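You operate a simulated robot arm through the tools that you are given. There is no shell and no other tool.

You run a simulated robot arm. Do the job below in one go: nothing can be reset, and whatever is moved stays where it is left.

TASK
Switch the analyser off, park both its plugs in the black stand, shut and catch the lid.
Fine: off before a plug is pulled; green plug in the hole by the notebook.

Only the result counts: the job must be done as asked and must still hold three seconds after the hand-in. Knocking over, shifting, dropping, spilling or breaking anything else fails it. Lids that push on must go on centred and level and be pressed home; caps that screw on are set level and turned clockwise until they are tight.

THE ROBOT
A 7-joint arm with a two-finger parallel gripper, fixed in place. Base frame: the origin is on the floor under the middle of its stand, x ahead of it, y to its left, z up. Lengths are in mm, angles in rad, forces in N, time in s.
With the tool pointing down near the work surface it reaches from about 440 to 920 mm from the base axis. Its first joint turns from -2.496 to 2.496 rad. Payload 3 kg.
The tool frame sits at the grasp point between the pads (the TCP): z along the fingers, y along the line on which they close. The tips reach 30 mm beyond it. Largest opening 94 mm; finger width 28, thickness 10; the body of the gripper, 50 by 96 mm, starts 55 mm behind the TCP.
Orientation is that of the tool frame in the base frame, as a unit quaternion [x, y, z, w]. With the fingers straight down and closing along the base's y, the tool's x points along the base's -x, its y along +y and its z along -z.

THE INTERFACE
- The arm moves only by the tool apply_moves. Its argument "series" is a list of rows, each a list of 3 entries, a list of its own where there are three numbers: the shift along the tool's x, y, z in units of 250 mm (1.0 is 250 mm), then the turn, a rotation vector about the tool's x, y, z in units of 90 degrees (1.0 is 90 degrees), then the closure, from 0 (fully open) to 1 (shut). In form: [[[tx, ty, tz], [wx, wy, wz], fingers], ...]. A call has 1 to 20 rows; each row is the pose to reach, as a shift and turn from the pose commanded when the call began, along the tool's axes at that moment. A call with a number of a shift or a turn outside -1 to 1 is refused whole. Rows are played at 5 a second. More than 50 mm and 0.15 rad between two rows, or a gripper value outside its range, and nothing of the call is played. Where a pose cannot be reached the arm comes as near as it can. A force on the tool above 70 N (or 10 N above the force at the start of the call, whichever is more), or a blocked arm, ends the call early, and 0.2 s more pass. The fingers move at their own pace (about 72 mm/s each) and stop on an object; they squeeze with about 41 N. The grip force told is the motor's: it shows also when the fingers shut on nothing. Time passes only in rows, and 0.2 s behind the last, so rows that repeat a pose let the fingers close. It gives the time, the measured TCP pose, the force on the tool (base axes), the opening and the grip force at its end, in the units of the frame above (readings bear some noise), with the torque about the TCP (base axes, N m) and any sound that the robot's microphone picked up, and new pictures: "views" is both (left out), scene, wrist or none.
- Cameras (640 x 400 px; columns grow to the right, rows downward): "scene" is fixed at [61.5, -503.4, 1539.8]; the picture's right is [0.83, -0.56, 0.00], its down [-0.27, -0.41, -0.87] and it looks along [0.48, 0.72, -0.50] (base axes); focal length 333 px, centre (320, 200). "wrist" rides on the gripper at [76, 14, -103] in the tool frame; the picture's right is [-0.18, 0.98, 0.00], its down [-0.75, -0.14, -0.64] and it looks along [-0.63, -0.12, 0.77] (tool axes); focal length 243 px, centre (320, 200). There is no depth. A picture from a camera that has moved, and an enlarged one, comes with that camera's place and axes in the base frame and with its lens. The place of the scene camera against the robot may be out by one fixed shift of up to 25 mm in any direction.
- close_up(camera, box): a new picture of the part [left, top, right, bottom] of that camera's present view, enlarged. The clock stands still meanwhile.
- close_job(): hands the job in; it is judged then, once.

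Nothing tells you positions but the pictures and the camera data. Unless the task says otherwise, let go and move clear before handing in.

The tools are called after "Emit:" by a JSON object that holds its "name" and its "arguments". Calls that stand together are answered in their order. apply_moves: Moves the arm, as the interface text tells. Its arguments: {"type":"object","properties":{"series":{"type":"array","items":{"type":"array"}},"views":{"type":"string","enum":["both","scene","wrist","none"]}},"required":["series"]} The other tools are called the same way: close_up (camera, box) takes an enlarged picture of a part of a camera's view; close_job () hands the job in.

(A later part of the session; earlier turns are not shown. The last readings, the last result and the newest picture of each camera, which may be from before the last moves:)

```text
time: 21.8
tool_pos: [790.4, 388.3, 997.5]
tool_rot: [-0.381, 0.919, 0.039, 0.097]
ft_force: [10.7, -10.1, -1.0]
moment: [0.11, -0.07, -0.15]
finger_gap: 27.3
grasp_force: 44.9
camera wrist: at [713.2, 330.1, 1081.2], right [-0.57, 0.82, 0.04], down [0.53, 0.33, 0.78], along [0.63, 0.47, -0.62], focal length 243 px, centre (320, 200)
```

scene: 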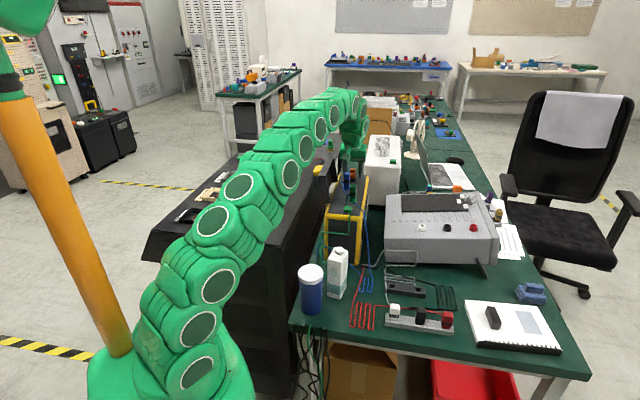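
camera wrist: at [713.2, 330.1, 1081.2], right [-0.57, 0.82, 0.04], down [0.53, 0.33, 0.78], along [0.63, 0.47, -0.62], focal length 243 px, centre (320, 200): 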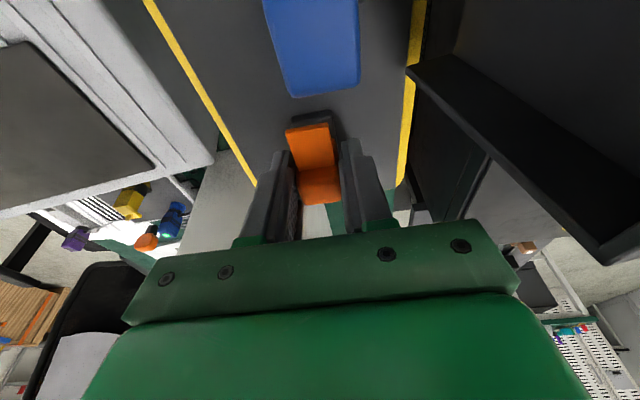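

It slides freely toward the lid, so it's a slider: either a slide switch or the lid's bolt. I'll slide it on gently to find the end of travel and listen for a click.

Emit:
{"name": "apply_moves", "arguments": {"series": [[[0.0117, 0, -0.0025], [0, 0, 0], 0.78], [[0.0234, 0, -0.005], [0, 0, 0], 0.78], [[0.0352, 0, -0.0075], [0, 0, 0], 0.78], [[0.0352, 0, -0.0075], [0, 0, 0], 0.78]], "views": "wrist"}}

Emit:
{"name": "close_up", "arguments": {"camera": "wrist", "box": [250, 90, 390, 220]}}

```text
time: 22.8
tool_pos: [784.2, 381.3, 997.0]
tool_rot: [-0.38, 0.919, 0.04, 0.096]
ft_force: [11.1, -10.5, 8.6]
moment: [-0.2, 0.21, -0.15]
finger_gap: 27.2
grasp_force: 45.0
camera wrist: at [706.5, 323.5, 1081.1], right [-0.57, 0.82, 0.04], down [0.53, 0.33, 0.78], along [0.63, 0.47, -0.62], focal length 243 px, centre (320, 200)
```

wrist: 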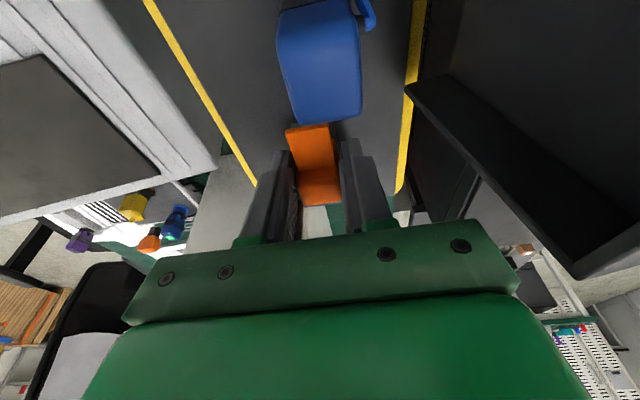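

```text
3.08 times, centred on (320, 155) of wrist
camera zoom: at [706.5, 323.5, 1081.1], right [-0.57, 0.82, 0.04], down [0.53, 0.33, 0.78], along [0.63, 0.47, -0.62], focal length 746 px, centre (320, 338)
```

zoom: 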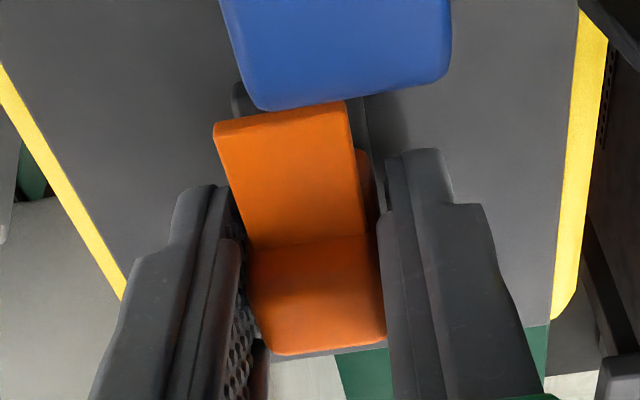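

It has slid about 15 mm and the tab now reaches over the lid's footprint, as a lid bolt would. I'll go a few millimetres more to find the stop, keeping clear of the blue plug.

Emit:
{"name": "apply_moves", "arguments": {"series": [[[0.0098, 0, -0.0021], [0, 0, 0], 0.78], [[0.0196, 0, -0.0042], [0, 0, 0], 0.78], [[0.0196, 0, -0.0042], [0, 0, 0], 0.78]], "views": "none"}}

```text
time: 23.6
tool_pos: [781.4, 379.0, 997.6]
tool_rot: [-0.381, 0.919, 0.04, 0.096]
ft_force: [15.5, -14.6, 3.0]
moment: [0.28, -0.21, -0.2]
finger_gap: 26.9
grasp_force: 45.5
```

The carriage moves as one piece with the tab, and its ~18 mm travel just lets the tab reach over the lid's end. So this is the lid's sliding catch, not the power switch; I'll slide it back and look for the real switch.

Emit:
{"name": "apply_moves", "arguments": {"series": [[[-0.0176, 0, 0.0037], [0, 0, 0], 0.78], [[-0.0352, 0, 0.0075], [0, 0, 0], 0.78], [[-0.0528, 0, 0.0112], [0, 0, 0], 0.78], [[-0.07, 0, 0.015], [0, 0, 0], 0.78], [[-0.07, 0, 0.015], [0, 0, 0], 0.78]], "views": "wrist"}}

Emit:
{"name": "close_up", "arguments": {"camera": "wrist", "box": [250, 90, 390, 220]}}

```text
time: 24.8
tool_pos: [794.8, 390.8, 996.9]
tool_rot: [-0.38, 0.919, 0.04, 0.097]
ft_force: [14.2, -13.0, 19.3]
moment: [0.48, -0.53, -0.23]
finger_gap: 27.1
grasp_force: 44.8
camera wrist: at [715.9, 332.8, 1080.9], right [-0.57, 0.82, 0.04], down [0.53, 0.33, 0.79], along [0.63, 0.47, -0.62], focal length 243 px, centre (320, 200)
```

wrist: 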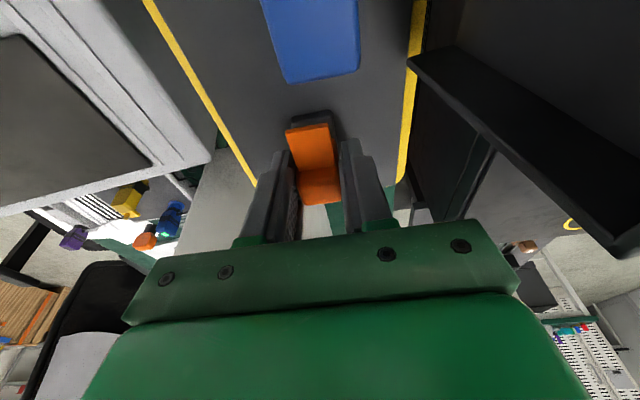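

```text
3.08 times, centred on (320, 155) of wrist
camera zoom: at [715.9, 332.8, 1080.9], right [-0.57, 0.82, 0.04], down [0.53, 0.33, 0.79], along [0.63, 0.47, -0.62], focal length 746 px, centre (320, 338)
```

zoom: 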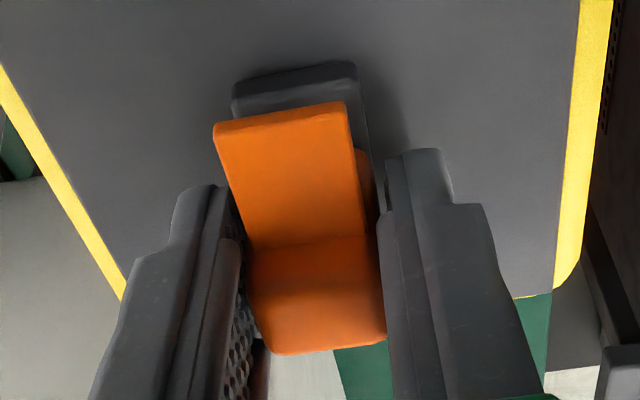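

The catch is back where it started. I'll release it and check that it stays put.

Emit:
{"name": "apply_moves", "arguments": {"series": [[[0, 0, 0], [0, 0, 0], 0.6], [[0, 0, 0], [0, 0, 0], 0.5], [[0, 0, 0], [0, 0, 0], 0.5]], "views": "wrist"}}

Emit:
{"name": "close_up", "arguments": {"camera": "wrist", "box": [250, 90, 390, 220]}}

```text
time: 25.6
tool_pos: [793.2, 390.7, 996.3]
tool_rot: [-0.38, 0.919, 0.04, 0.096]
ft_force: [0.6, 0.3, 0.7]
moment: [0.0, 0.02, 0.02]
finger_gap: 46.9
grasp_force: 0.1
camera wrist: at [715.5, 333.3, 1080.2], right [-0.57, 0.82, 0.04], down [0.53, 0.33, 0.78], along [0.63, 0.47, -0.62], focal length 243 px, centre (320, 200)
```

wrist: 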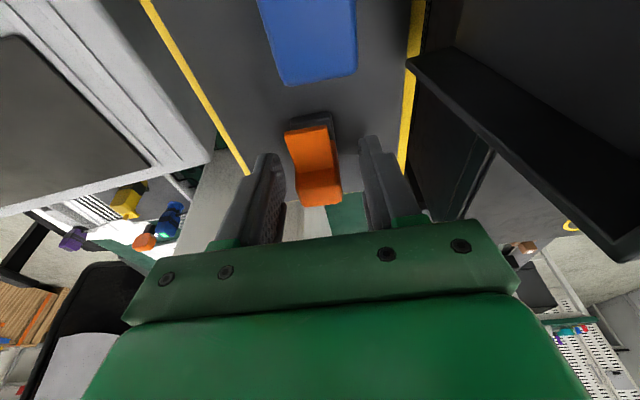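

```text
3.08 times, centred on (320, 155) of wrist
camera zoom: at [715.5, 333.3, 1080.2], right [-0.57, 0.82, 0.04], down [0.53, 0.33, 0.78], along [0.63, 0.47, -0.62], focal length 746 px, centre (320, 338)
```

zoom: 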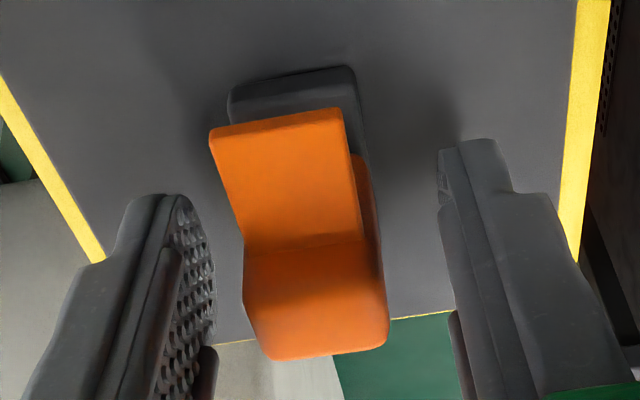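

The catch stayed in its open position. I'll back off upward and inspect the green block at the near end of the top panel.

Emit:
{"name": "apply_moves", "arguments": {"series": [[[-0.025, 0, -0.117], [0, 0, 0], 0.5], [[0.03, 0, -0.2], [0, 0.067, 0], 0.5], [[0.0935, 0.003, -0.2816], [0, 0.133, 0], 0.5], [[0.0935, 0.003, -0.2816], [0, 0.133, 0], 0.5]], "views": "none"}}

Emit:
{"name": "apply_moves", "arguments": {"series": [[[0.18, 0, -0.04], [0, 0, 0], 0.3], [[0.36, 0, -0.08], [0, 0, 0], 0], [[0.54, 0, -0.08], [0, 0, 0], 0], [[0.71, 0, -0.08], [0, 0, 0], 0], [[0.71, 0, -0.08], [0, 0, 0], 0]], "views": "wrist"}}

Emit:
{"name": "close_up", "arguments": {"camera": "wrist", "box": [260, 0, 420, 130]}}

```text
time: 26.6
tool_pos: [766.6, 363.9, 1061.1]
tool_rot: [-0.383, 0.924, 0.0, 0.0]
ft_force: [0.6, -0.9, 0.4]
moment: [0.01, 0.01, -0.02]
finger_gap: 47.1
grasp_force: 0.2
```

```text
time: 27.8
tool_pos: [641.8, 238.6, 1082.0]
tool_rot: [-0.383, 0.924, 0.0, -0.001]
ft_force: [-0.1, 1.3, 0.1]
moment: [0.02, 0.01, -0.02]
finger_gap: 94.1
grasp_force: 0.0
camera wrist: at [578.8, 195.3, 1183.3], right [-0.56, 0.83, 0.0], down [0.63, 0.43, 0.64], along [0.53, 0.36, -0.77], focal length 243 px, centre (320, 200)
```

wrist: 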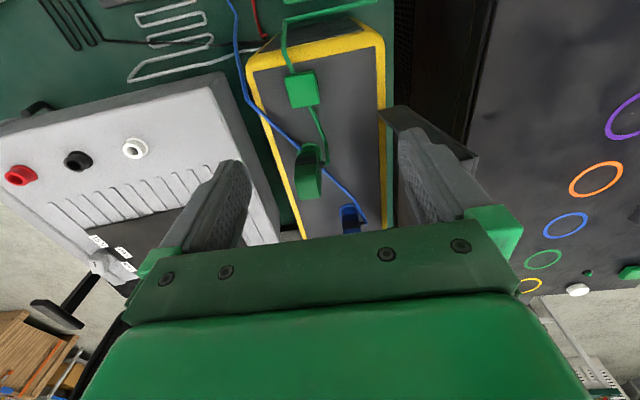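

```text
3.08 times, centred on (340, 65) of wrist
camera zoom: at [578.8, 195.3, 1183.3], right [-0.56, 0.83, 0.0], down [0.63, 0.43, 0.64], along [0.53, 0.36, -0.77], focal length 746 px, centre (258, 615)
```

zoom: 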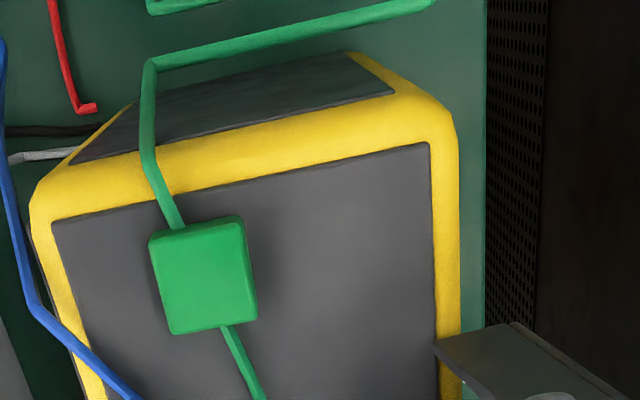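

The green block looks like a cable saddle on the green lead. I'll check the other objects on the bench and around the analyser for a switch.

Emit:
{"name": "close_up", "arguments": {"camera": "scene", "box": [460, 270, 570, 345]}}

Emit:
{"name": "close_up", "arguments": {"camera": "scene", "box": [350, 120, 410, 210]}}

Emit:
{"name": "close_up", "arguments": {"camera": "scene", "box": [375, 180, 515, 270]}}

Emit:
{"name": "close_up", "arguments": {"camera": "scene", "box": [285, 240, 405, 340]}}

```text
5.33 times, centred on (515, 308) of scene
camera zoom: at [61.5, -503.4, 1539.8], right [0.83, -0.56, 0.0], down [-0.27, -0.41, -0.87], along [0.48, 0.72, -0.5], focal length 1776 px, centre (-720, -373)
```

zoom: 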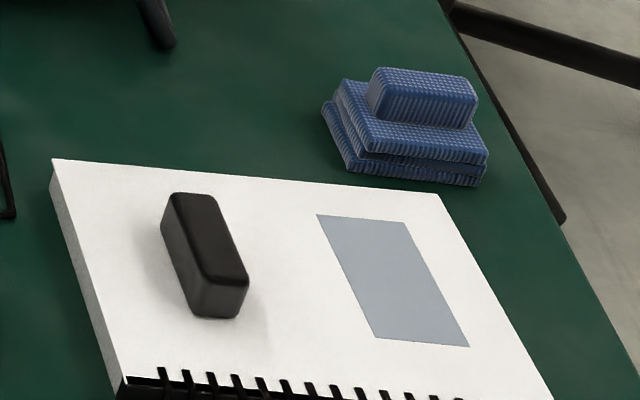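

```text
4.44 times, centred on (380, 165) of scene
camera zoom: at [61.5, -503.4, 1539.8], right [0.83, -0.56, 0.0], down [-0.27, -0.41, -0.87], along [0.48, 0.72, -0.5], focal length 1480 px, centre (53, 356)
```

zoom: 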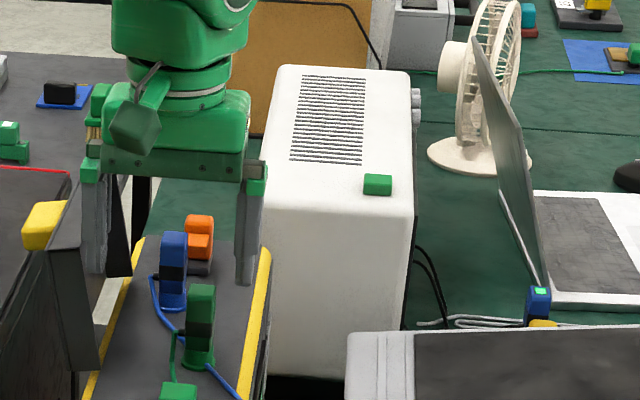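

```text
4.44 times, centred on (445, 225) of scene
camera zoom: at [61.5, -503.4, 1539.8], right [0.83, -0.56, 0.0], down [-0.27, -0.41, -0.87], along [0.48, 0.72, -0.5], focal length 1480 px, centre (-236, 89)
```

zoom: 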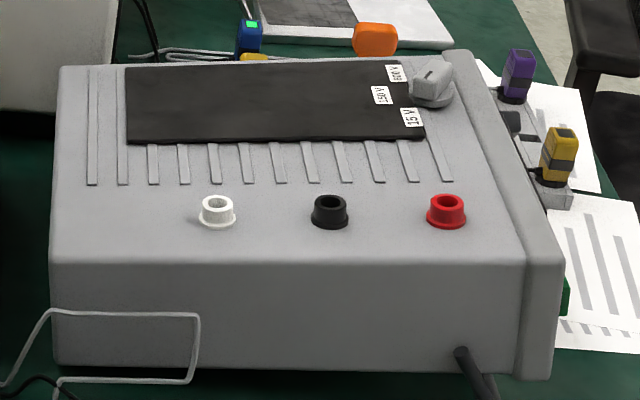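

```text
4.00 times, centred on (345, 290) of scene
camera zoom: at [61.5, -503.4, 1539.8], right [0.83, -0.56, 0.0], down [-0.27, -0.41, -0.87], along [0.48, 0.72, -0.5], focal length 1332 px, centre (220, -160)
```

zoom: 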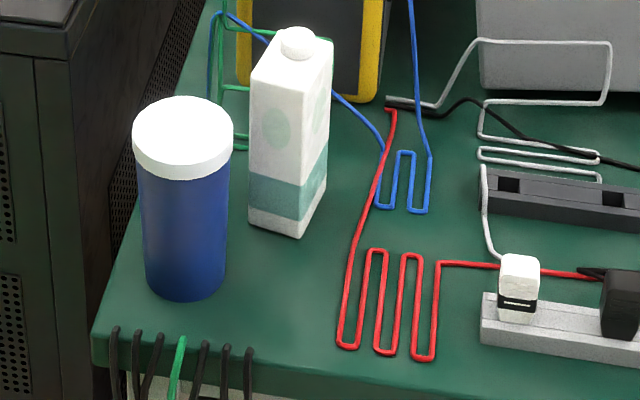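

The grey meter has its own three leads parked in the grey stand, and nothing else on the bench looks like this analyser's switch. I'll view the green block and the display from the right-hand side.

Emit:
{"name": "apply_moves", "arguments": {"series": [[[0.003, -0.04, 0], [0, 0, -0.09], 0], [[0.006, -0.08, 0.01], [0, 0, -0.18], 0], [[0.009, -0.12, 0.02], [0, 0, -0.27], 0], [[0.012, -0.16, 0.03], [0, 0, -0.36], 0], [[0.015, -0.2, 0.04], [0, 0, -0.45], 0], [[0.018, -0.24, 0.05], [0, 0, -0.54], 0], [[0.021, -0.28, 0.06], [0, 0, -0.63], 0], [[0.024, -0.32, 0.07], [0, 0, -0.72], 0], [[0.027, -0.35, 0.08], [0, 0, -0.81], 0], [[0.03, -0.37, 0.08], [0, 0, -0.9], 0], [[0.033, -0.391, 0.08], [0, 0, -0.99], 0], [[0.033, -0.391, 0.08], [0, 0, -0.99], 0]], "views": "wrist"}}

Emit:
{"name": "close_up", "arguments": {"camera": "wrist", "box": [240, 60, 400, 220]}}

```text
time: 30.4
tool_pos: [704.0, 163.6, 1060.8]
tool_rot: [0.921, -0.389, 0.0, 0.0]
ft_force: [0.2, -0.2, -0.6]
moment: [0.0, -0.02, -0.01]
finger_gap: 93.9
grasp_force: 0.0
camera wrist: at [746.7, 99.2, 1163.3], right [-0.83, -0.55, 0.0], down [-0.42, 0.64, 0.64], along [-0.36, 0.54, -0.77], focal length 243 px, centre (320, 200)
```

wrist: 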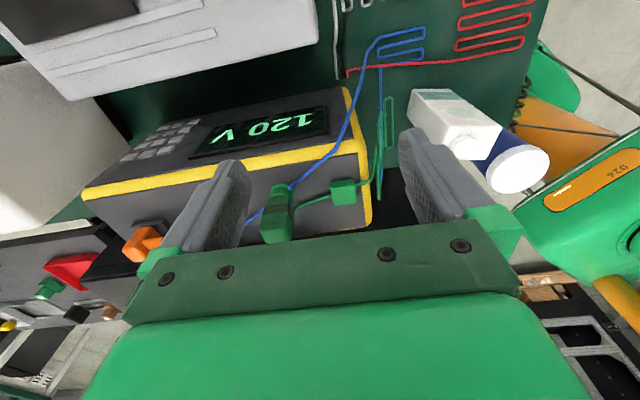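

```text
2.50 times, centred on (320, 140) of wrist
camera zoom: at [746.7, 99.2, 1163.3], right [-0.83, -0.55, 0.0], down [-0.42, 0.64, 0.64], along [-0.36, 0.54, -0.77], focal length 606 px, centre (320, 350)
```

zoom: 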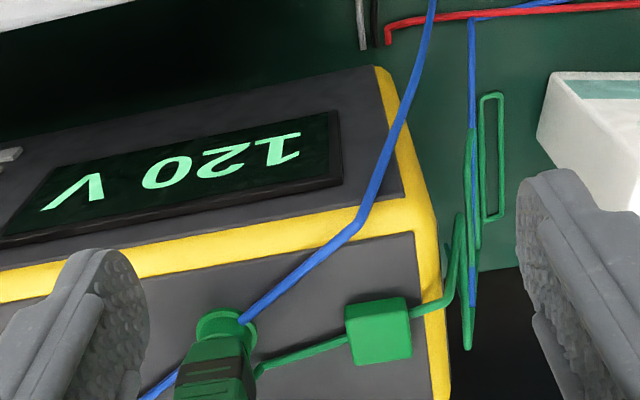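

The display still reads "120 V". Something red shows in the lower left of the view, so I'll zoom in there and on the green block.

Emit:
{"name": "close_up", "arguments": {"camera": "wrist", "box": [0, 180, 200, 320]}}

Emit:
{"name": "close_up", "arguments": {"camera": "wrist", "box": [310, 165, 390, 225]}}

Emit:
{"name": "close_up", "arguments": {"camera": "wrist", "box": [80, 90, 240, 220]}}

```text
2.86 times, centred on (100, 250) of wrist
camera zoom: at [746.7, 99.2, 1163.3], right [-0.83, -0.55, 0.0], down [-0.42, 0.64, 0.64], along [-0.36, 0.54, -0.77], focal length 693 px, centre (949, 57)
```

zoom: 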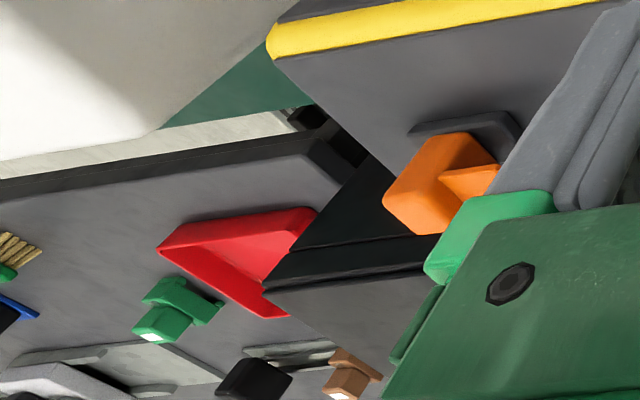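

```text
6.67 times, centred on (350, 195) of wrist
camera zoom: at [746.7, 99.2, 1163.3], right [-0.83, -0.55, 0.0], down [-0.42, 0.64, 0.64], along [-0.36, 0.54, -0.77], focal length 1618 px, centre (120, 233)
```

zoom: 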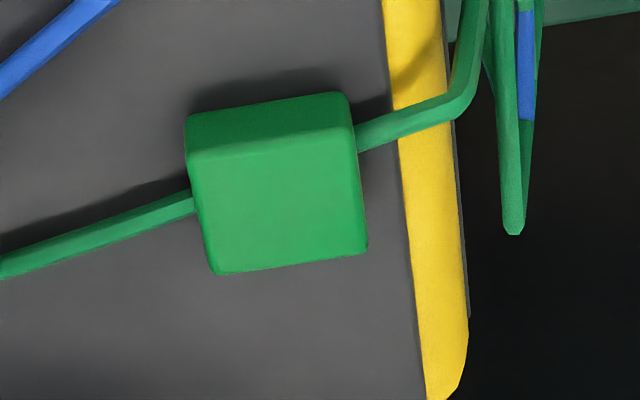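

```text
3.08 times, centred on (160, 155) of wrist
camera zoom: at [746.7, 99.2, 1163.3], right [-0.83, -0.55, 0.0], down [-0.42, 0.64, 0.64], along [-0.36, 0.54, -0.77], focal length 746 px, centre (812, 338)
```

zoom: 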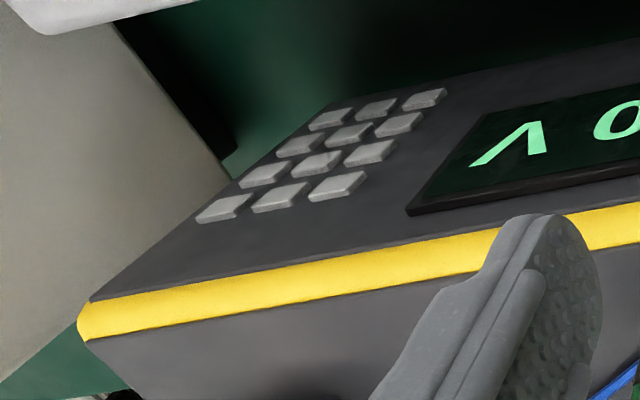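

The green block is just a saddle the green lead passes through. I still need to find the switch, so I'll look at the near end face, which the milk carton partly hides.

Emit:
{"name": "apply_moves", "arguments": {"series": [[[0.0, 0.03, -0.04], [0, 0, 0.09], 0], [[0, 0.07, -0.06], [0, 0, 0.18], 0], [[-0.04, 0.13, -0.06], [0, 0, 0.27], 0], [[-0.09, 0.19, -0.06], [0, 0, 0.36], 0], [[-0.14, 0.24, -0.06], [0, 0, 0.45], 0], [[-0.19, 0.28, -0.06], [0, 0, 0.54], 0], [[-0.24, 0.32, -0.06], [0, 0, 0.63], 0], [[-0.29, 0.35, -0.04], [0, 0, 0.72], 0], [[-0.33, 0.38, 0.0], [0, 0, 0.81], 0], [[-0.36, 0.4, 0.05], [0, 0, 0.9], 0], [[-0.393, 0.357, 0.12], [0, 0, 0.99], 0], [[-0.393, 0.357, 0.2], [0, 0, 0.99], 0], [[-0.393, 0.357, 0.2], [0, 0, 0.99], 0]], "views": "wrist"}}

Emit:
{"name": "close_up", "arguments": {"camera": "wrist", "box": [220, 0, 460, 200]}}

```text
time: 33.2
tool_pos: [572.2, 172.6, 1011.6]
tool_rot: [-0.384, 0.923, 0.0, 0.0]
ft_force: [-0.1, -0.7, -0.3]
moment: [0.02, 0.03, 0.0]
finger_gap: 94.2
grasp_force: 0.0
camera wrist: at [507.9, 128.6, 1113.1], right [-0.56, 0.83, 0.0], down [0.63, 0.43, 0.64], along [0.53, 0.36, -0.77], focal length 243 px, centre (320, 200)
```

wrist: 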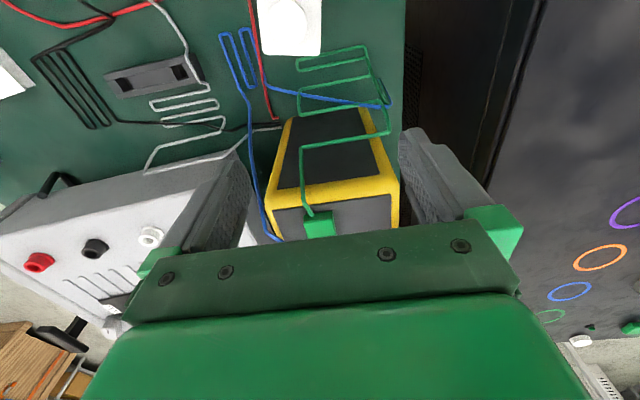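

```text
2.00 times, centred on (340, 100) of wrist
camera zoom: at [507.9, 128.6, 1113.1], right [-0.56, 0.83, 0.0], down [0.63, 0.43, 0.64], along [0.53, 0.36, -0.77], focal length 485 px, centre (280, 400)
```

zoom: 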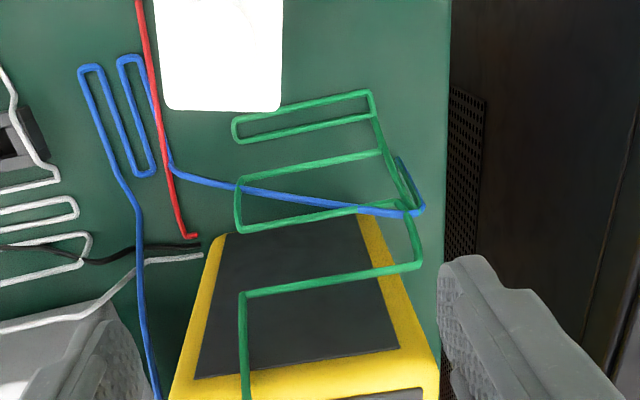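

The near face is plain as well. The green block, about 28×26×15 mm with its top at z≈964, is the only other thing on the top that could be pressed, so I'll test it gently with closed fingertips.

Emit:
{"name": "apply_moves", "arguments": {"series": [[[-0.1, -0.02, -0.06], [0, 0, 0], 0.5], [[-0.2, -0.035, -0.06], [0, 0, 0], 1], [[-0.3086, -0.0535, -0.06], [0, 0, 0], 1], [[-0.3086, -0.0535, -0.02], [0, 0, 0], 1], [[-0.3086, -0.0535, 0.04], [0, 0, 0], 1], [[-0.3086, -0.0535, 0.04], [0, 0, 0], 1]], "views": "wrist"}}

Emit:
{"name": "close_up", "arguments": {"camera": "wrist", "box": [260, 100, 400, 230]}}

```text
time: 34.6
tool_pos: [635.6, 217.8, 1001.9]
tool_rot: [-0.382, 0.924, 0.0, 0.0]
ft_force: [0.3, -0.2, -0.2]
moment: [-0.03, 0.0, 0.0]
finger_gap: 0.0
grasp_force: 33.3
camera wrist: at [572.2, 173.8, 1103.8], right [-0.56, 0.83, 0.0], down [0.63, 0.43, 0.64], along [0.53, 0.36, -0.77], focal length 243 px, centre (320, 200)
```

wrist: 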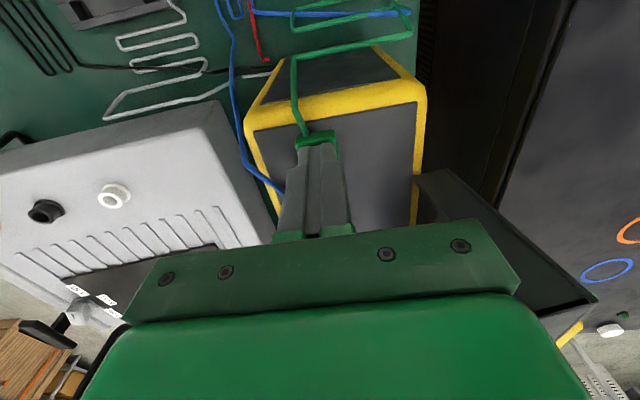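

```text
3.08 times, centred on (330, 165) of wrist
camera zoom: at [572.2, 173.8, 1103.8], right [-0.56, 0.83, 0.0], down [0.63, 0.43, 0.64], along [0.53, 0.36, -0.77], focal length 746 px, centre (289, 308)
```

zoom: 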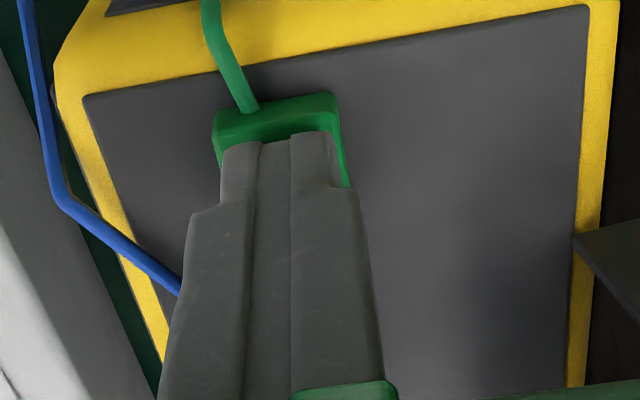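

The fingertips are right above the green block. I'll press down in small steps and watch the force.

Emit:
{"name": "apply_moves", "arguments": {"series": [[[0, 0, 0.012], [0, 0, 0], 1], [[0, 0, 0.024], [0, 0, 0], 1], [[0, 0, 0.032], [0, 0, 0], 1], [[0, 0, 0.036], [0, 0, 0], 1]], "views": "none"}}

```text
time: 35.6
tool_pos: [635.5, 217.6, 992.5]
tool_rot: [-0.383, 0.924, -0.001, 0.002]
ft_force: [1.8, -2.8, 13.2]
moment: [-0.06, -0.09, 0.01]
finger_gap: 0.2
grasp_force: 33.1
heard: click
```

A click — the green block was a push switch after all. I'll lift off at once, without pressing again, and check the display.

Emit:
{"name": "apply_moves", "arguments": {"series": [[[0, 0, -0.06], [0, 0, 0], 1], [[0, 0, -0.15], [0, 0, 0], 1], [[0, 0, -0.27], [0, 0, 0], 1], [[0, 0, -0.27], [0, 0, 0], 1]], "views": "wrist"}}

Emit:
{"name": "close_up", "arguments": {"camera": "wrist", "box": [220, 0, 420, 150]}}

```text
time: 36.6
tool_pos: [636.3, 218.1, 1059.3]
tool_rot: [-0.383, 0.924, -0.001, 0.0]
ft_force: [-0.2, -0.2, 0.0]
moment: [0.01, 0.02, -0.02]
finger_gap: 0.3
grasp_force: 33.4
camera wrist: at [572.3, 175.5, 1160.4], right [-0.56, 0.83, 0.0], down [0.63, 0.43, 0.64], along [0.53, 0.36, -0.77], focal length 243 px, centre (320, 200)
```

wrist: 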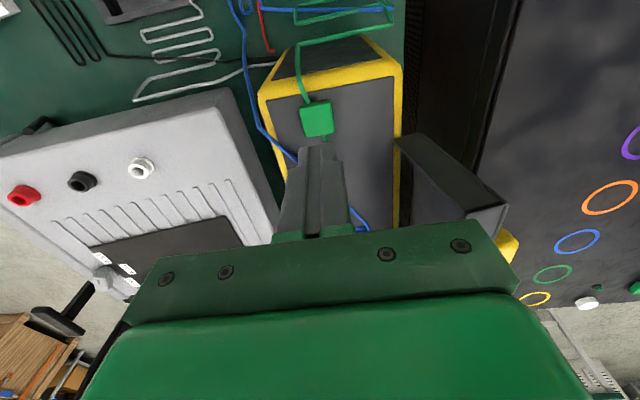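

```text
2.67 times, centred on (320, 75) of wrist
camera zoom: at [572.3, 175.5, 1160.4], right [-0.56, 0.83, 0.0], down [0.63, 0.43, 0.64], along [0.53, 0.36, -0.77], focal length 647 px, centre (320, 533)
```

zoom: 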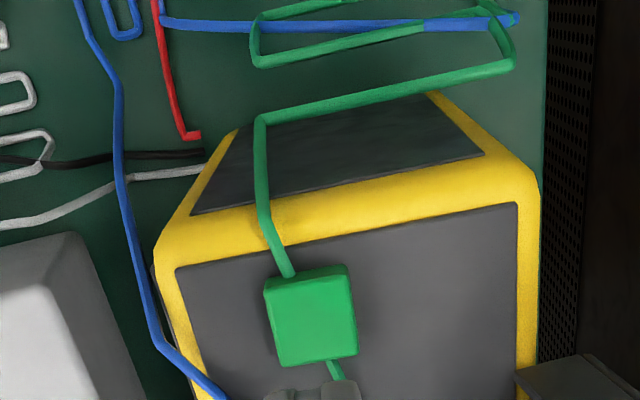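

Now I'll rotate to the right-hand side, which is also the grasp orientation for the plugs, and check that the display has gone dark.

Emit:
{"name": "apply_moves", "arguments": {"series": [[[-0.003, -0.03, -0.02], [0, 0, -0.09], 1], [[-0.006, -0.06, -0.04], [0, 0, -0.18], 1], [[-0.009, -0.09, -0.04], [0, 0, -0.27], 1], [[-0.012, -0.12, -0.04], [0, 0, -0.36], 1], [[-0.015, -0.16, -0.04], [0, 0, -0.45], 1], [[-0.018, -0.2, -0.04], [0, 0, -0.54], 1], [[-0.021, -0.24, -0.04], [0, 0, -0.63], 0.5], [[-0.025, -0.28, -0.04], [0, 0, -0.72], 0.5], [[-0.03, -0.31, -0.04], [0, 0, -0.81], 0.5], [[-0.034, -0.33, -0.02], [0, 0, -0.9], 0.5], [[-0.037, -0.3456, 0], [0, 0, -0.99], 0.5], [[-0.037, -0.3456, 0], [0, 0, -0.999], 0.5]], "views": "wrist"}}

Emit:
{"name": "close_up", "arguments": {"camera": "wrist", "box": [100, 60, 400, 240]}}

```text
time: 39.2
tool_pos: [703.0, 162.4, 1059.1]
tool_rot: [0.924, -0.383, -0.001, 0.0]
ft_force: [-0.1, 0.4, 0.3]
moment: [0.0, 0.03, 0.0]
finger_gap: 46.8
grasp_force: 0.1
camera wrist: at [746.7, 99.4, 1160.3], right [-0.83, -0.56, 0.0], down [-0.43, 0.63, 0.64], along [-0.36, 0.53, -0.77], focal length 243 px, centre (320, 200)
```

wrist: 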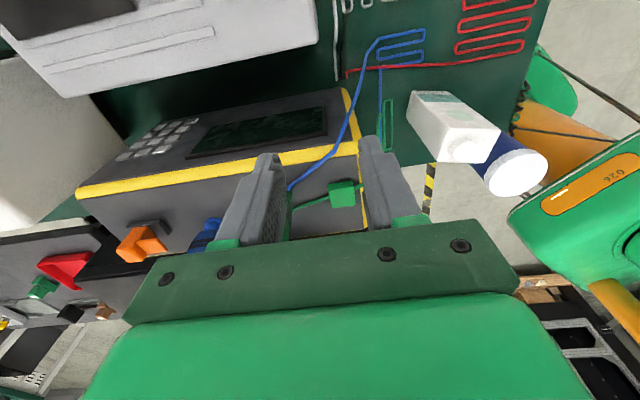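

```text
2.13 times, centred on (250, 150) of wrist
camera zoom: at [746.7, 99.4, 1160.3], right [-0.83, -0.56, 0.0], down [-0.43, 0.63, 0.64], along [-0.36, 0.53, -0.77], focal length 518 px, centre (469, 307)
```

zoom: 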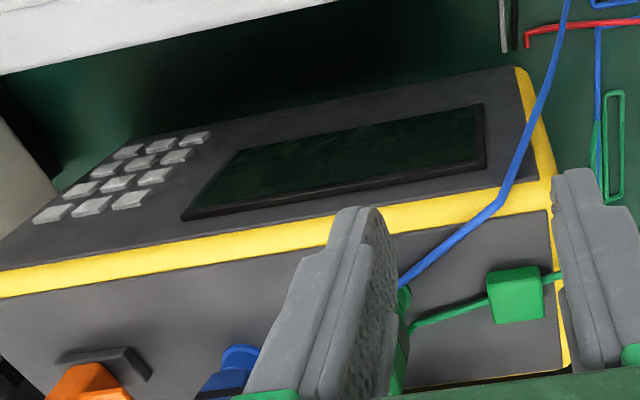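

The display is dark, so the analyser is off. Next I'll move above the green plug with the fingers set to close along the case's long axis, clear of the cable stub, and refine its position.

Emit:
{"name": "apply_moves", "arguments": {"series": [[[-0.1, -0.08, 0], [0, 0, 0], 0.4], [[-0.2, -0.16, 0], [0, 0, 0], 0.3], [[-0.293, -0.248, 0], [0, 0, 0], 0.3], [[-0.293, -0.248, 0], [0, 0, 0], 0.3]], "views": "wrist"}}

Emit:
{"name": "close_up", "arguments": {"camera": "wrist", "box": [240, 80, 400, 220]}}

```text
time: 40.2
tool_pos: [695.1, 260.2, 1057.1]
tool_rot: [0.924, -0.383, 0.001, 0.0]
ft_force: [-0.6, 0.2, -0.3]
moment: [0.0, 0.04, 0.0]
finger_gap: 65.8
grasp_force: 0.1
camera wrist: at [739.2, 196.2, 1159.6], right [-0.83, -0.56, 0.0], down [-0.43, 0.63, 0.64], along [-0.36, 0.53, -0.77], focal length 243 px, centre (320, 200)
```

wrist: 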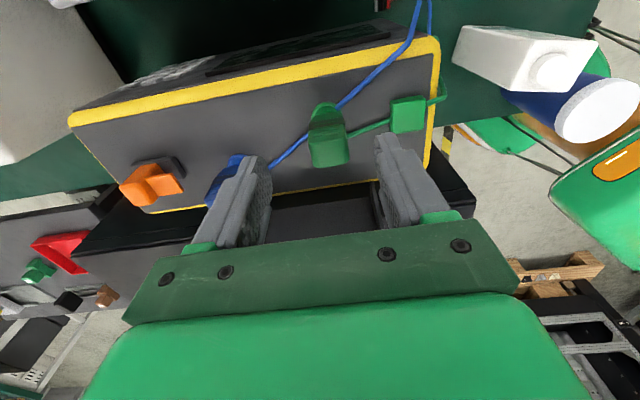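

```text
2.86 times, centred on (320, 150) of wrist
camera zoom: at [739.2, 196.2, 1159.6], right [-0.83, -0.56, 0.0], down [-0.43, 0.63, 0.64], along [-0.36, 0.53, -0.77], focal length 693 px, centre (320, 343)
```

zoom: 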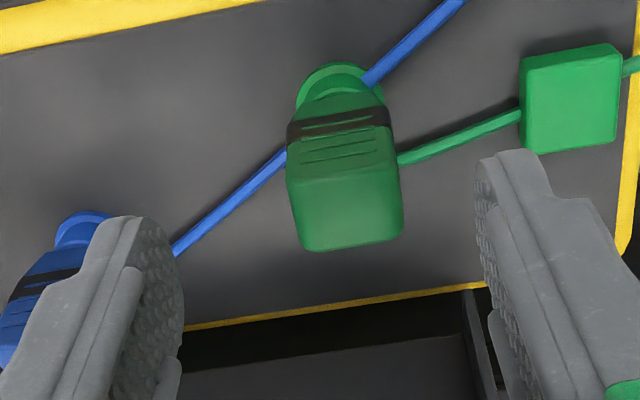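

The green plug's body is about 20×26 mm, centred near (688, 259), with its top at z≈1010. I'll lower the fingers around it and look before closing.

Emit:
{"name": "apply_moves", "arguments": {"series": [[[-0.0168, 0.0232, 0], [0, 0, 0], 0.4], [[-0.0168, 0.0232, 0.08], [0, 0, 0], 0.4], [[-0.0168, 0.0232, 0.16], [0, 0, 0], 0.4], [[-0.0168, 0.0232, 0.2484], [0, 0, 0], 0.4], [[-0.0168, 0.0232, 0.2484], [0, 0, 0], 0.4]], "views": "wrist"}}

Emit:
{"name": "close_up", "arguments": {"camera": "wrist", "box": [240, 100, 400, 230]}}

```text
time: 41.4
tool_pos: [689.0, 258.1, 997.2]
tool_rot: [0.923, -0.384, 0.0, 0.0]
ft_force: [0.0, 0.0, 0.9]
moment: [0.02, 0.05, -0.02]
finger_gap: 56.3
grasp_force: 0.0
camera wrist: at [732.0, 194.1, 1099.1], right [-0.83, -0.56, 0.0], down [-0.43, 0.63, 0.64], along [-0.36, 0.53, -0.77], focal length 243 px, centre (320, 200)
```

wrist: 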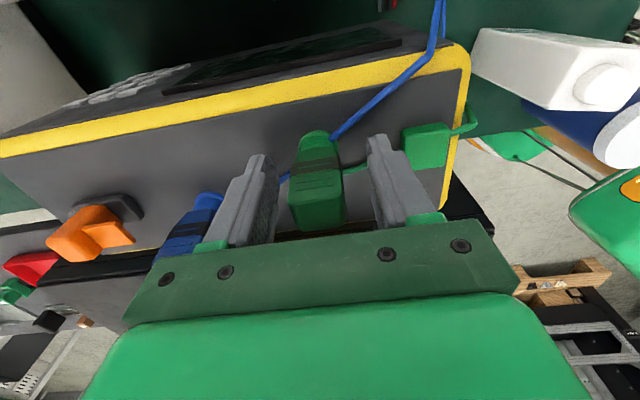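

```text
3.08 times, centred on (320, 165) of wrist
camera zoom: at [732.0, 194.1, 1099.1], right [-0.83, -0.56, 0.0], down [-0.43, 0.63, 0.64], along [-0.36, 0.53, -0.77], focal length 746 px, centre (320, 308)
```

zoom: 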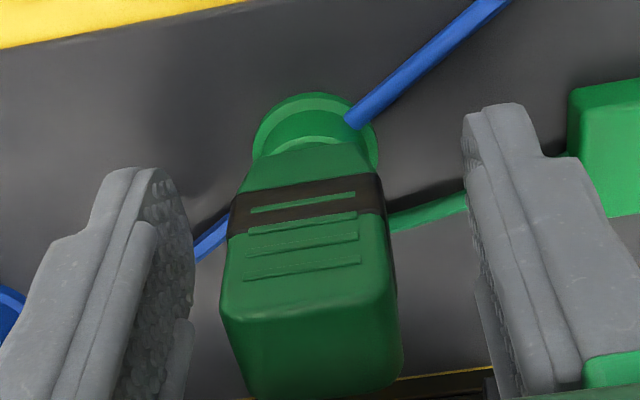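

The plug is centred between the fingers. I'll close on it and check the grip.

Emit:
{"name": "apply_moves", "arguments": {"series": [[[0, 0, 0], [0, 0, 0], 0.6], [[0, 0, 0], [0, 0, 0], 0.8], [[0, 0, 0], [0, 0, 0], 1], [[0, 0, 0], [0, 0, 0], 1]], "views": "none"}}

```text
time: 42.4
tool_pos: [688.1, 257.1, 997.2]
tool_rot: [0.924, -0.384, 0.0, 0.001]
ft_force: [0.3, 0.2, 1.5]
moment: [0.02, -0.02, 0.0]
finger_gap: 28.8
grasp_force: 40.4
```

The plug is held firmly with no side load. I'll pull it straight up.

Emit:
{"name": "apply_moves", "arguments": {"series": [[[0, 0, -0.02], [0, 0, 0], 1], [[0, 0, -0.04], [0, 0, 0], 1], [[0, 0, -0.08], [0, 0, 0], 1], [[0, 0, -0.14], [0, 0, 0], 1], [[0, 0, -0.22], [0, 0, 0], 1], [[0, 0, -0.32], [0, 0, 0], 1], [[0, 0, -0.32], [0, 0, 0], 1]], "views": "both"}}

Emit:
{"name": "close_up", "arguments": {"camera": "wrist", "box": [240, 60, 400, 230]}}

Emit:
{"name": "close_up", "arguments": {"camera": "scene", "box": [310, 130, 400, 230]}}

```text
time: 44.0
tool_pos: [688.2, 257.1, 1077.5]
tool_rot: [0.924, -0.383, 0.001, 0.001]
ft_force: [0.2, 0.3, 0.4]
moment: [0.02, -0.03, 0.0]
finger_gap: 28.8
grasp_force: 41.1
camera wrist: at [732.5, 193.2, 1179.1], right [-0.83, -0.56, 0.0], down [-0.43, 0.63, 0.64], along [-0.36, 0.53, -0.77], focal length 243 px, centre (320, 200)
```

scene: 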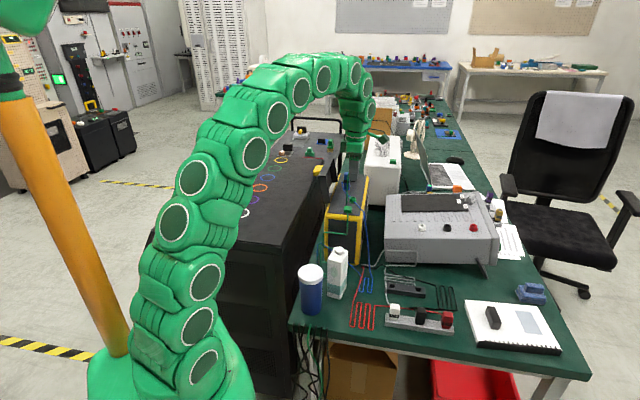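
wrist: 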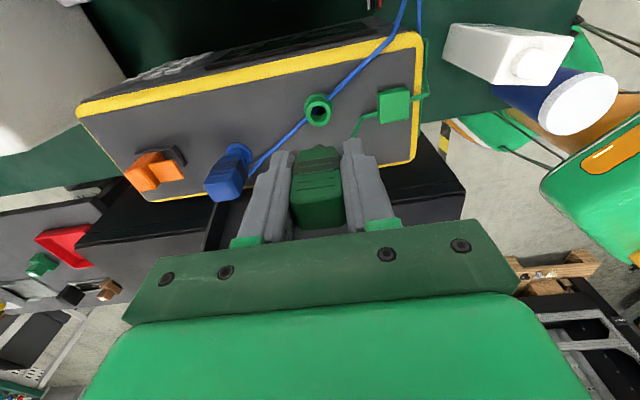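

```text
2.35 times, centred on (320, 145) of wrist
camera zoom: at [732.5, 193.2, 1179.1], right [-0.83, -0.56, 0.0], down [-0.43, 0.63, 0.64], along [-0.36, 0.53, -0.77], focal length 571 px, centre (320, 329)
```

zoom: 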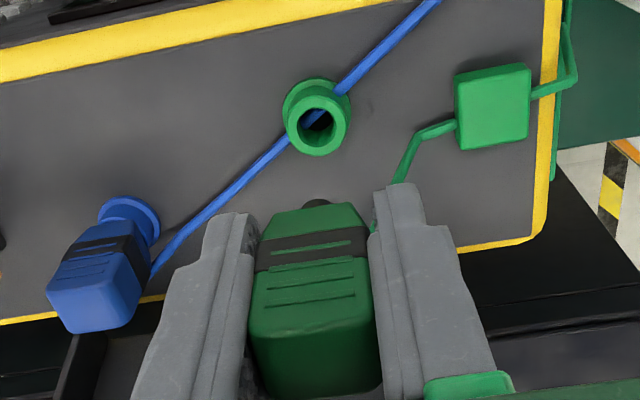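

```text
4.00 times, centred on (355, 180) of scene
camera zoom: at [61.5, -503.4, 1539.8], right [0.83, -0.56, 0.0], down [-0.27, -0.41, -0.87], along [0.48, 0.72, -0.5], focal length 1332 px, centre (180, 280)
```

zoom: 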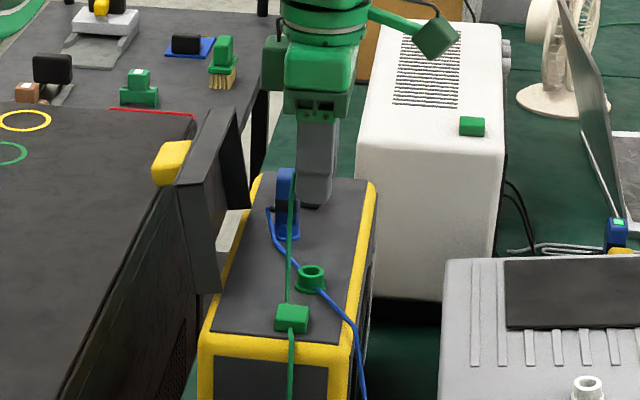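

The green plug is free; it has a round pin, and its socket is a raised ring. I'll carry it high over to the stand's notebook-side hole and look at the holes from above.

Emit:
{"name": "apply_moves", "arguments": {"series": [[[0.08, 0.06, -0.02], [0, 0, 0], 1], [[0.17, 0.13, -0.02], [0, 0, 0], 1], [[0.26, 0.2, -0.02], [0, 0, 0], 1], [[0.35, 0.27, -0.02], [0, 0, 0], 1], [[0.44, 0.34, 0.0], [0, 0, 0], 1], [[0.53, 0.41, 0.05], [0, 0, 0], 1], [[0.62, 0.47, 0.12], [0, 0, 0], 1], [[0.71, 0.53, 0.2], [0, 0, 0], 1], [[0.79, 0.6, 0.28], [0, 0, 0], 1], [[0.87, 0.66, 0.36], [0, 0, 0], 1], [[0.944, 0.708, 0.44], [0, 0, 0], 1], [[0.944, 0.708, 0.44], [0, 0, 0], 1]], "views": "both"}}

Emit:
{"name": "close_up", "arguments": {"camera": "wrist", "box": [240, 30, 400, 230]}}

Emit:
{"name": "close_up", "arguments": {"camera": "wrist", "box": [270, 30, 400, 110]}}

```text
time: 46.6
tool_pos: [730.0, -35.3, 968.9]
tool_rot: [0.923, -0.384, 0.0, 0.0]
ft_force: [0.0, -0.7, -0.5]
moment: [0.0, -0.01, 0.02]
finger_gap: 28.9
grasp_force: 40.9
camera wrist: at [773.8, -99.8, 1071.1], right [-0.83, -0.56, 0.0], down [-0.43, 0.63, 0.64], along [-0.36, 0.53, -0.77], focal length 243 px, centre (320, 200)
```

scene: 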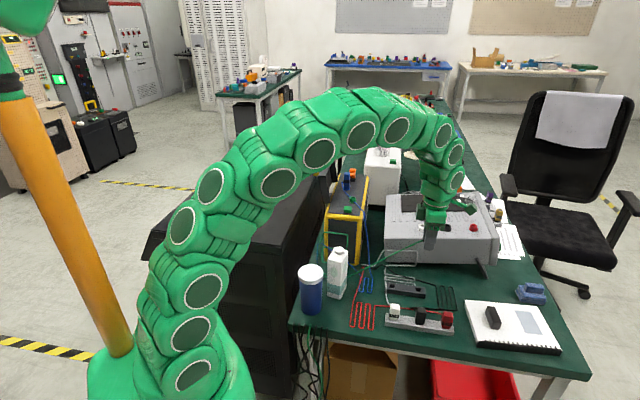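
wrist: 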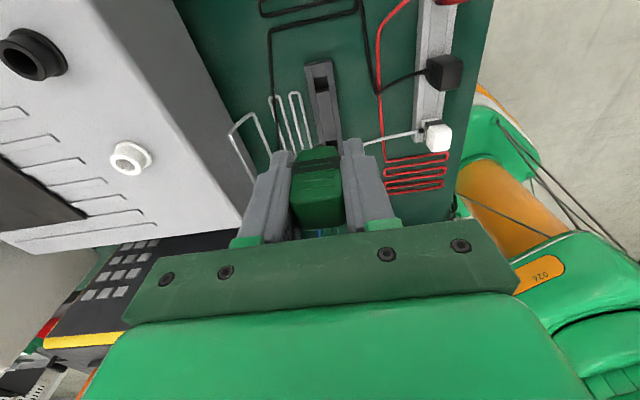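

```text
2.00 times, centred on (320, 130) of wrist
camera zoom: at [773.8, -99.8, 1071.1], right [-0.83, -0.56, 0.0], down [-0.43, 0.63, 0.64], along [-0.36, 0.53, -0.77], focal length 485 px, centre (320, 340)
```

zoom: 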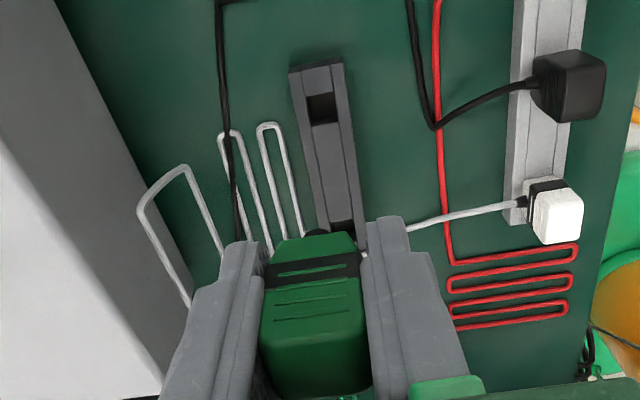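

```text
4.92 times, centred on (335, 70) of wrist
camera zoom: at [773.8, -99.8, 1071.1], right [-0.83, -0.56, 0.0], down [-0.43, 0.63, 0.64], along [-0.36, 0.53, -0.77], focal length 1194 px, centre (246, 840)
```

zoom: 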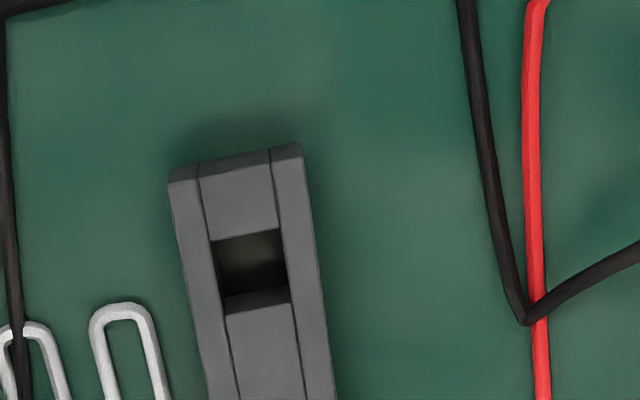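

The stand and its notebook-side hole are visible beside the held plug. I'll shift so the camera looks almost straight down on that hole to fix its position precisely.

Emit:
{"name": "apply_moves", "arguments": {"series": [[[-0.08, 0, 0.12], [0, 0, 0], 1], [[-0.15, 0, 0.24], [0, 0, 0], 1], [[-0.22, 0, 0.36], [0, 0, 0], 1], [[-0.22, 0, 0.4756], [0, 0, 0], 1], [[-0.22, 0, 0.4756], [0, 0, 0], 1]], "views": "wrist"}}

Emit:
{"name": "close_up", "arguments": {"camera": "wrist", "box": [260, 0, 420, 100]}}

Emit:
{"name": "close_up", "arguments": {"camera": "wrist", "box": [260, 80, 400, 220]}}

```text
time: 47.8
tool_pos: [691.8, 1.7, 849.7]
tool_rot: [0.923, -0.384, 0.0, 0.0]
ft_force: [-0.9, 0.0, -0.9]
moment: [0.03, 0.0, 0.0]
finger_gap: 28.7
grasp_force: 40.7
camera wrist: at [735.6, -61.5, 951.4], right [-0.83, -0.56, 0.0], down [-0.43, 0.63, 0.64], along [-0.36, 0.53, -0.77], focal length 243 px, centre (320, 200)
```

wrist: 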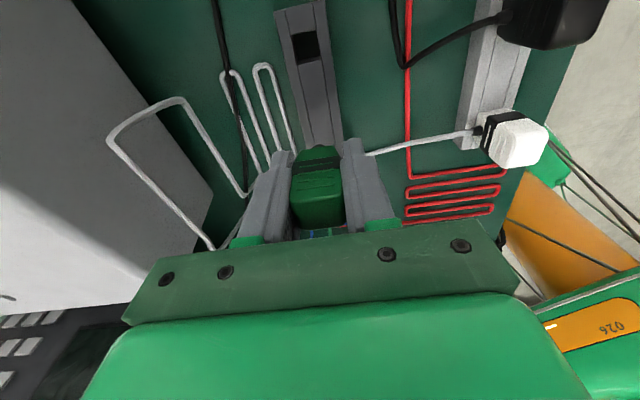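

```text
4.00 times, centred on (340, 50) of wrist
camera zoom: at [735.6, -61.5, 951.4], right [-0.83, -0.56, 0.0], down [-0.43, 0.63, 0.64], along [-0.36, 0.53, -0.77], focal length 970 px, centre (240, 800)
```

zoom: 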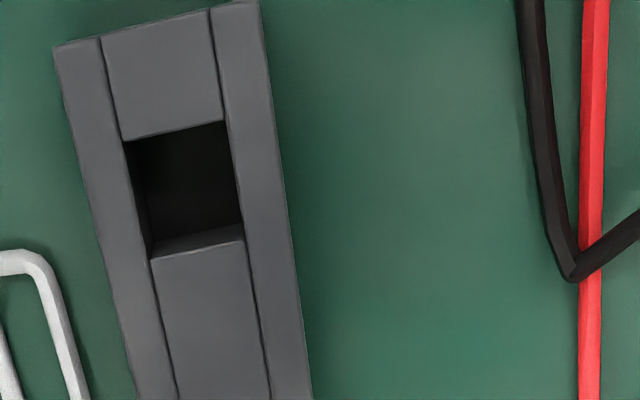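

```text
2.86 times, centred on (330, 150) of wrist
camera zoom: at [735.6, -61.5, 951.4], right [-0.83, -0.56, 0.0], down [-0.43, 0.63, 0.64], along [-0.36, 0.53, -0.77], focal length 693 px, centre (291, 343)
```

zoom: 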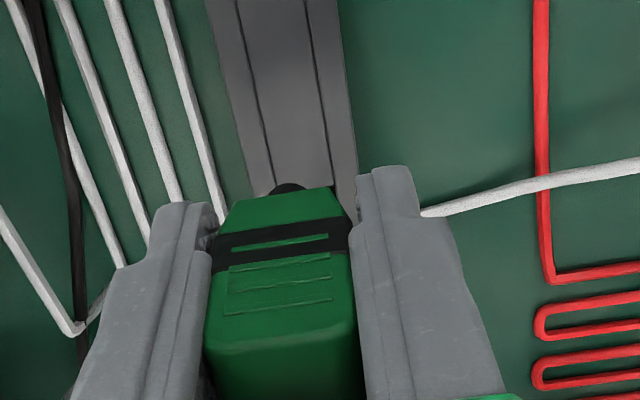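

The notebook-side hole is a 17 mm square centred at about (729, -35.6), and the stand's top is near z≈758. I'll line the pin up over it and lower to just above.

Emit:
{"name": "apply_moves", "arguments": {"series": [[[0.11, 0, 0], [0, 0, 0], 1], [[0.2167, 0, 0], [0, 0, 0], 1], [[0.2167, 0, 0.07], [0, 0, 0], 1], [[0.2167, 0, 0.13], [0, 0, 0], 1], [[0.2167, 0, 0.13], [0, 0, 0], 1]], "views": "both"}}

Emit:
{"name": "close_up", "arguments": {"camera": "wrist", "box": [250, 90, 390, 210]}}

Emit:
{"name": "close_up", "arguments": {"camera": "scene", "box": [380, 240, 480, 320]}}

```text
time: 49.0
tool_pos: [728.6, -33.3, 816.2]
tool_rot: [0.924, -0.383, 0.0, 0.0]
ft_force: [0.8, 0.4, -0.5]
moment: [0.0, -0.02, 0.01]
finger_gap: 28.7
grasp_force: 40.8
camera wrist: at [772.4, -98.1, 918.9], right [-0.83, -0.56, 0.0], down [-0.43, 0.63, 0.64], along [-0.36, 0.53, -0.77], focal length 243 px, centre (320, 200)
```

scene: 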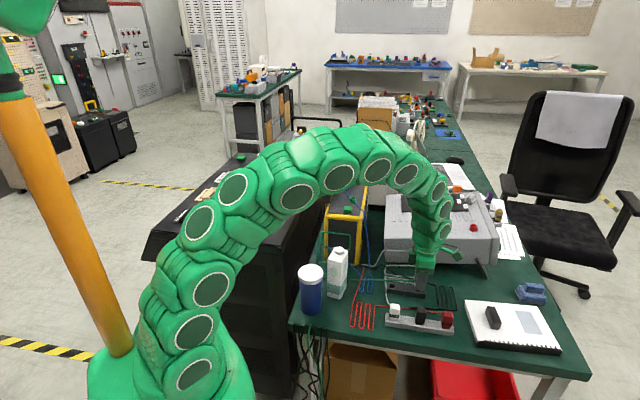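
wrist: 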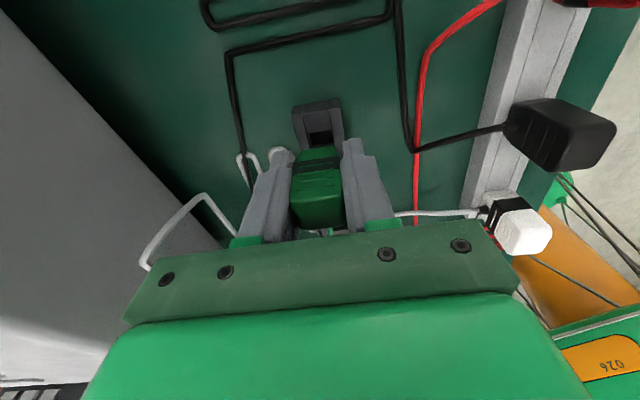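

```text
3.33 times, centred on (320, 150) of wrist
camera zoom: at [772.4, -98.1, 918.9], right [-0.83, -0.56, 0.0], down [-0.43, 0.63, 0.64], along [-0.36, 0.53, -0.77], focal length 809 px, centre (320, 367)
```

zoom: 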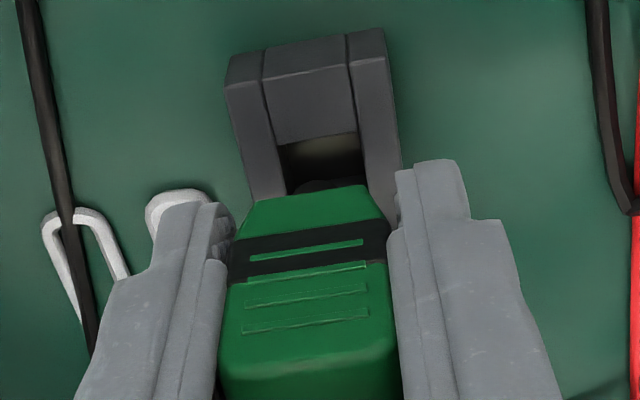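

```text
5.00 times, centred on (430, 280) of scene
camera zoom: at [61.5, -503.4, 1539.8], right [0.83, -0.56, 0.0], down [-0.27, -0.41, -0.87], along [0.48, 0.72, -0.5], focal length 1665 px, centre (-230, -200)
```

zoom: 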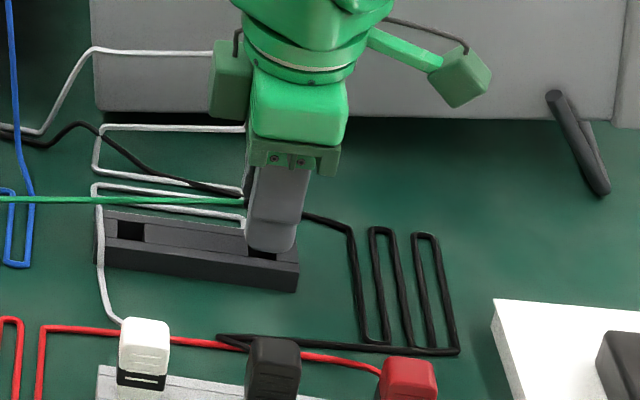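

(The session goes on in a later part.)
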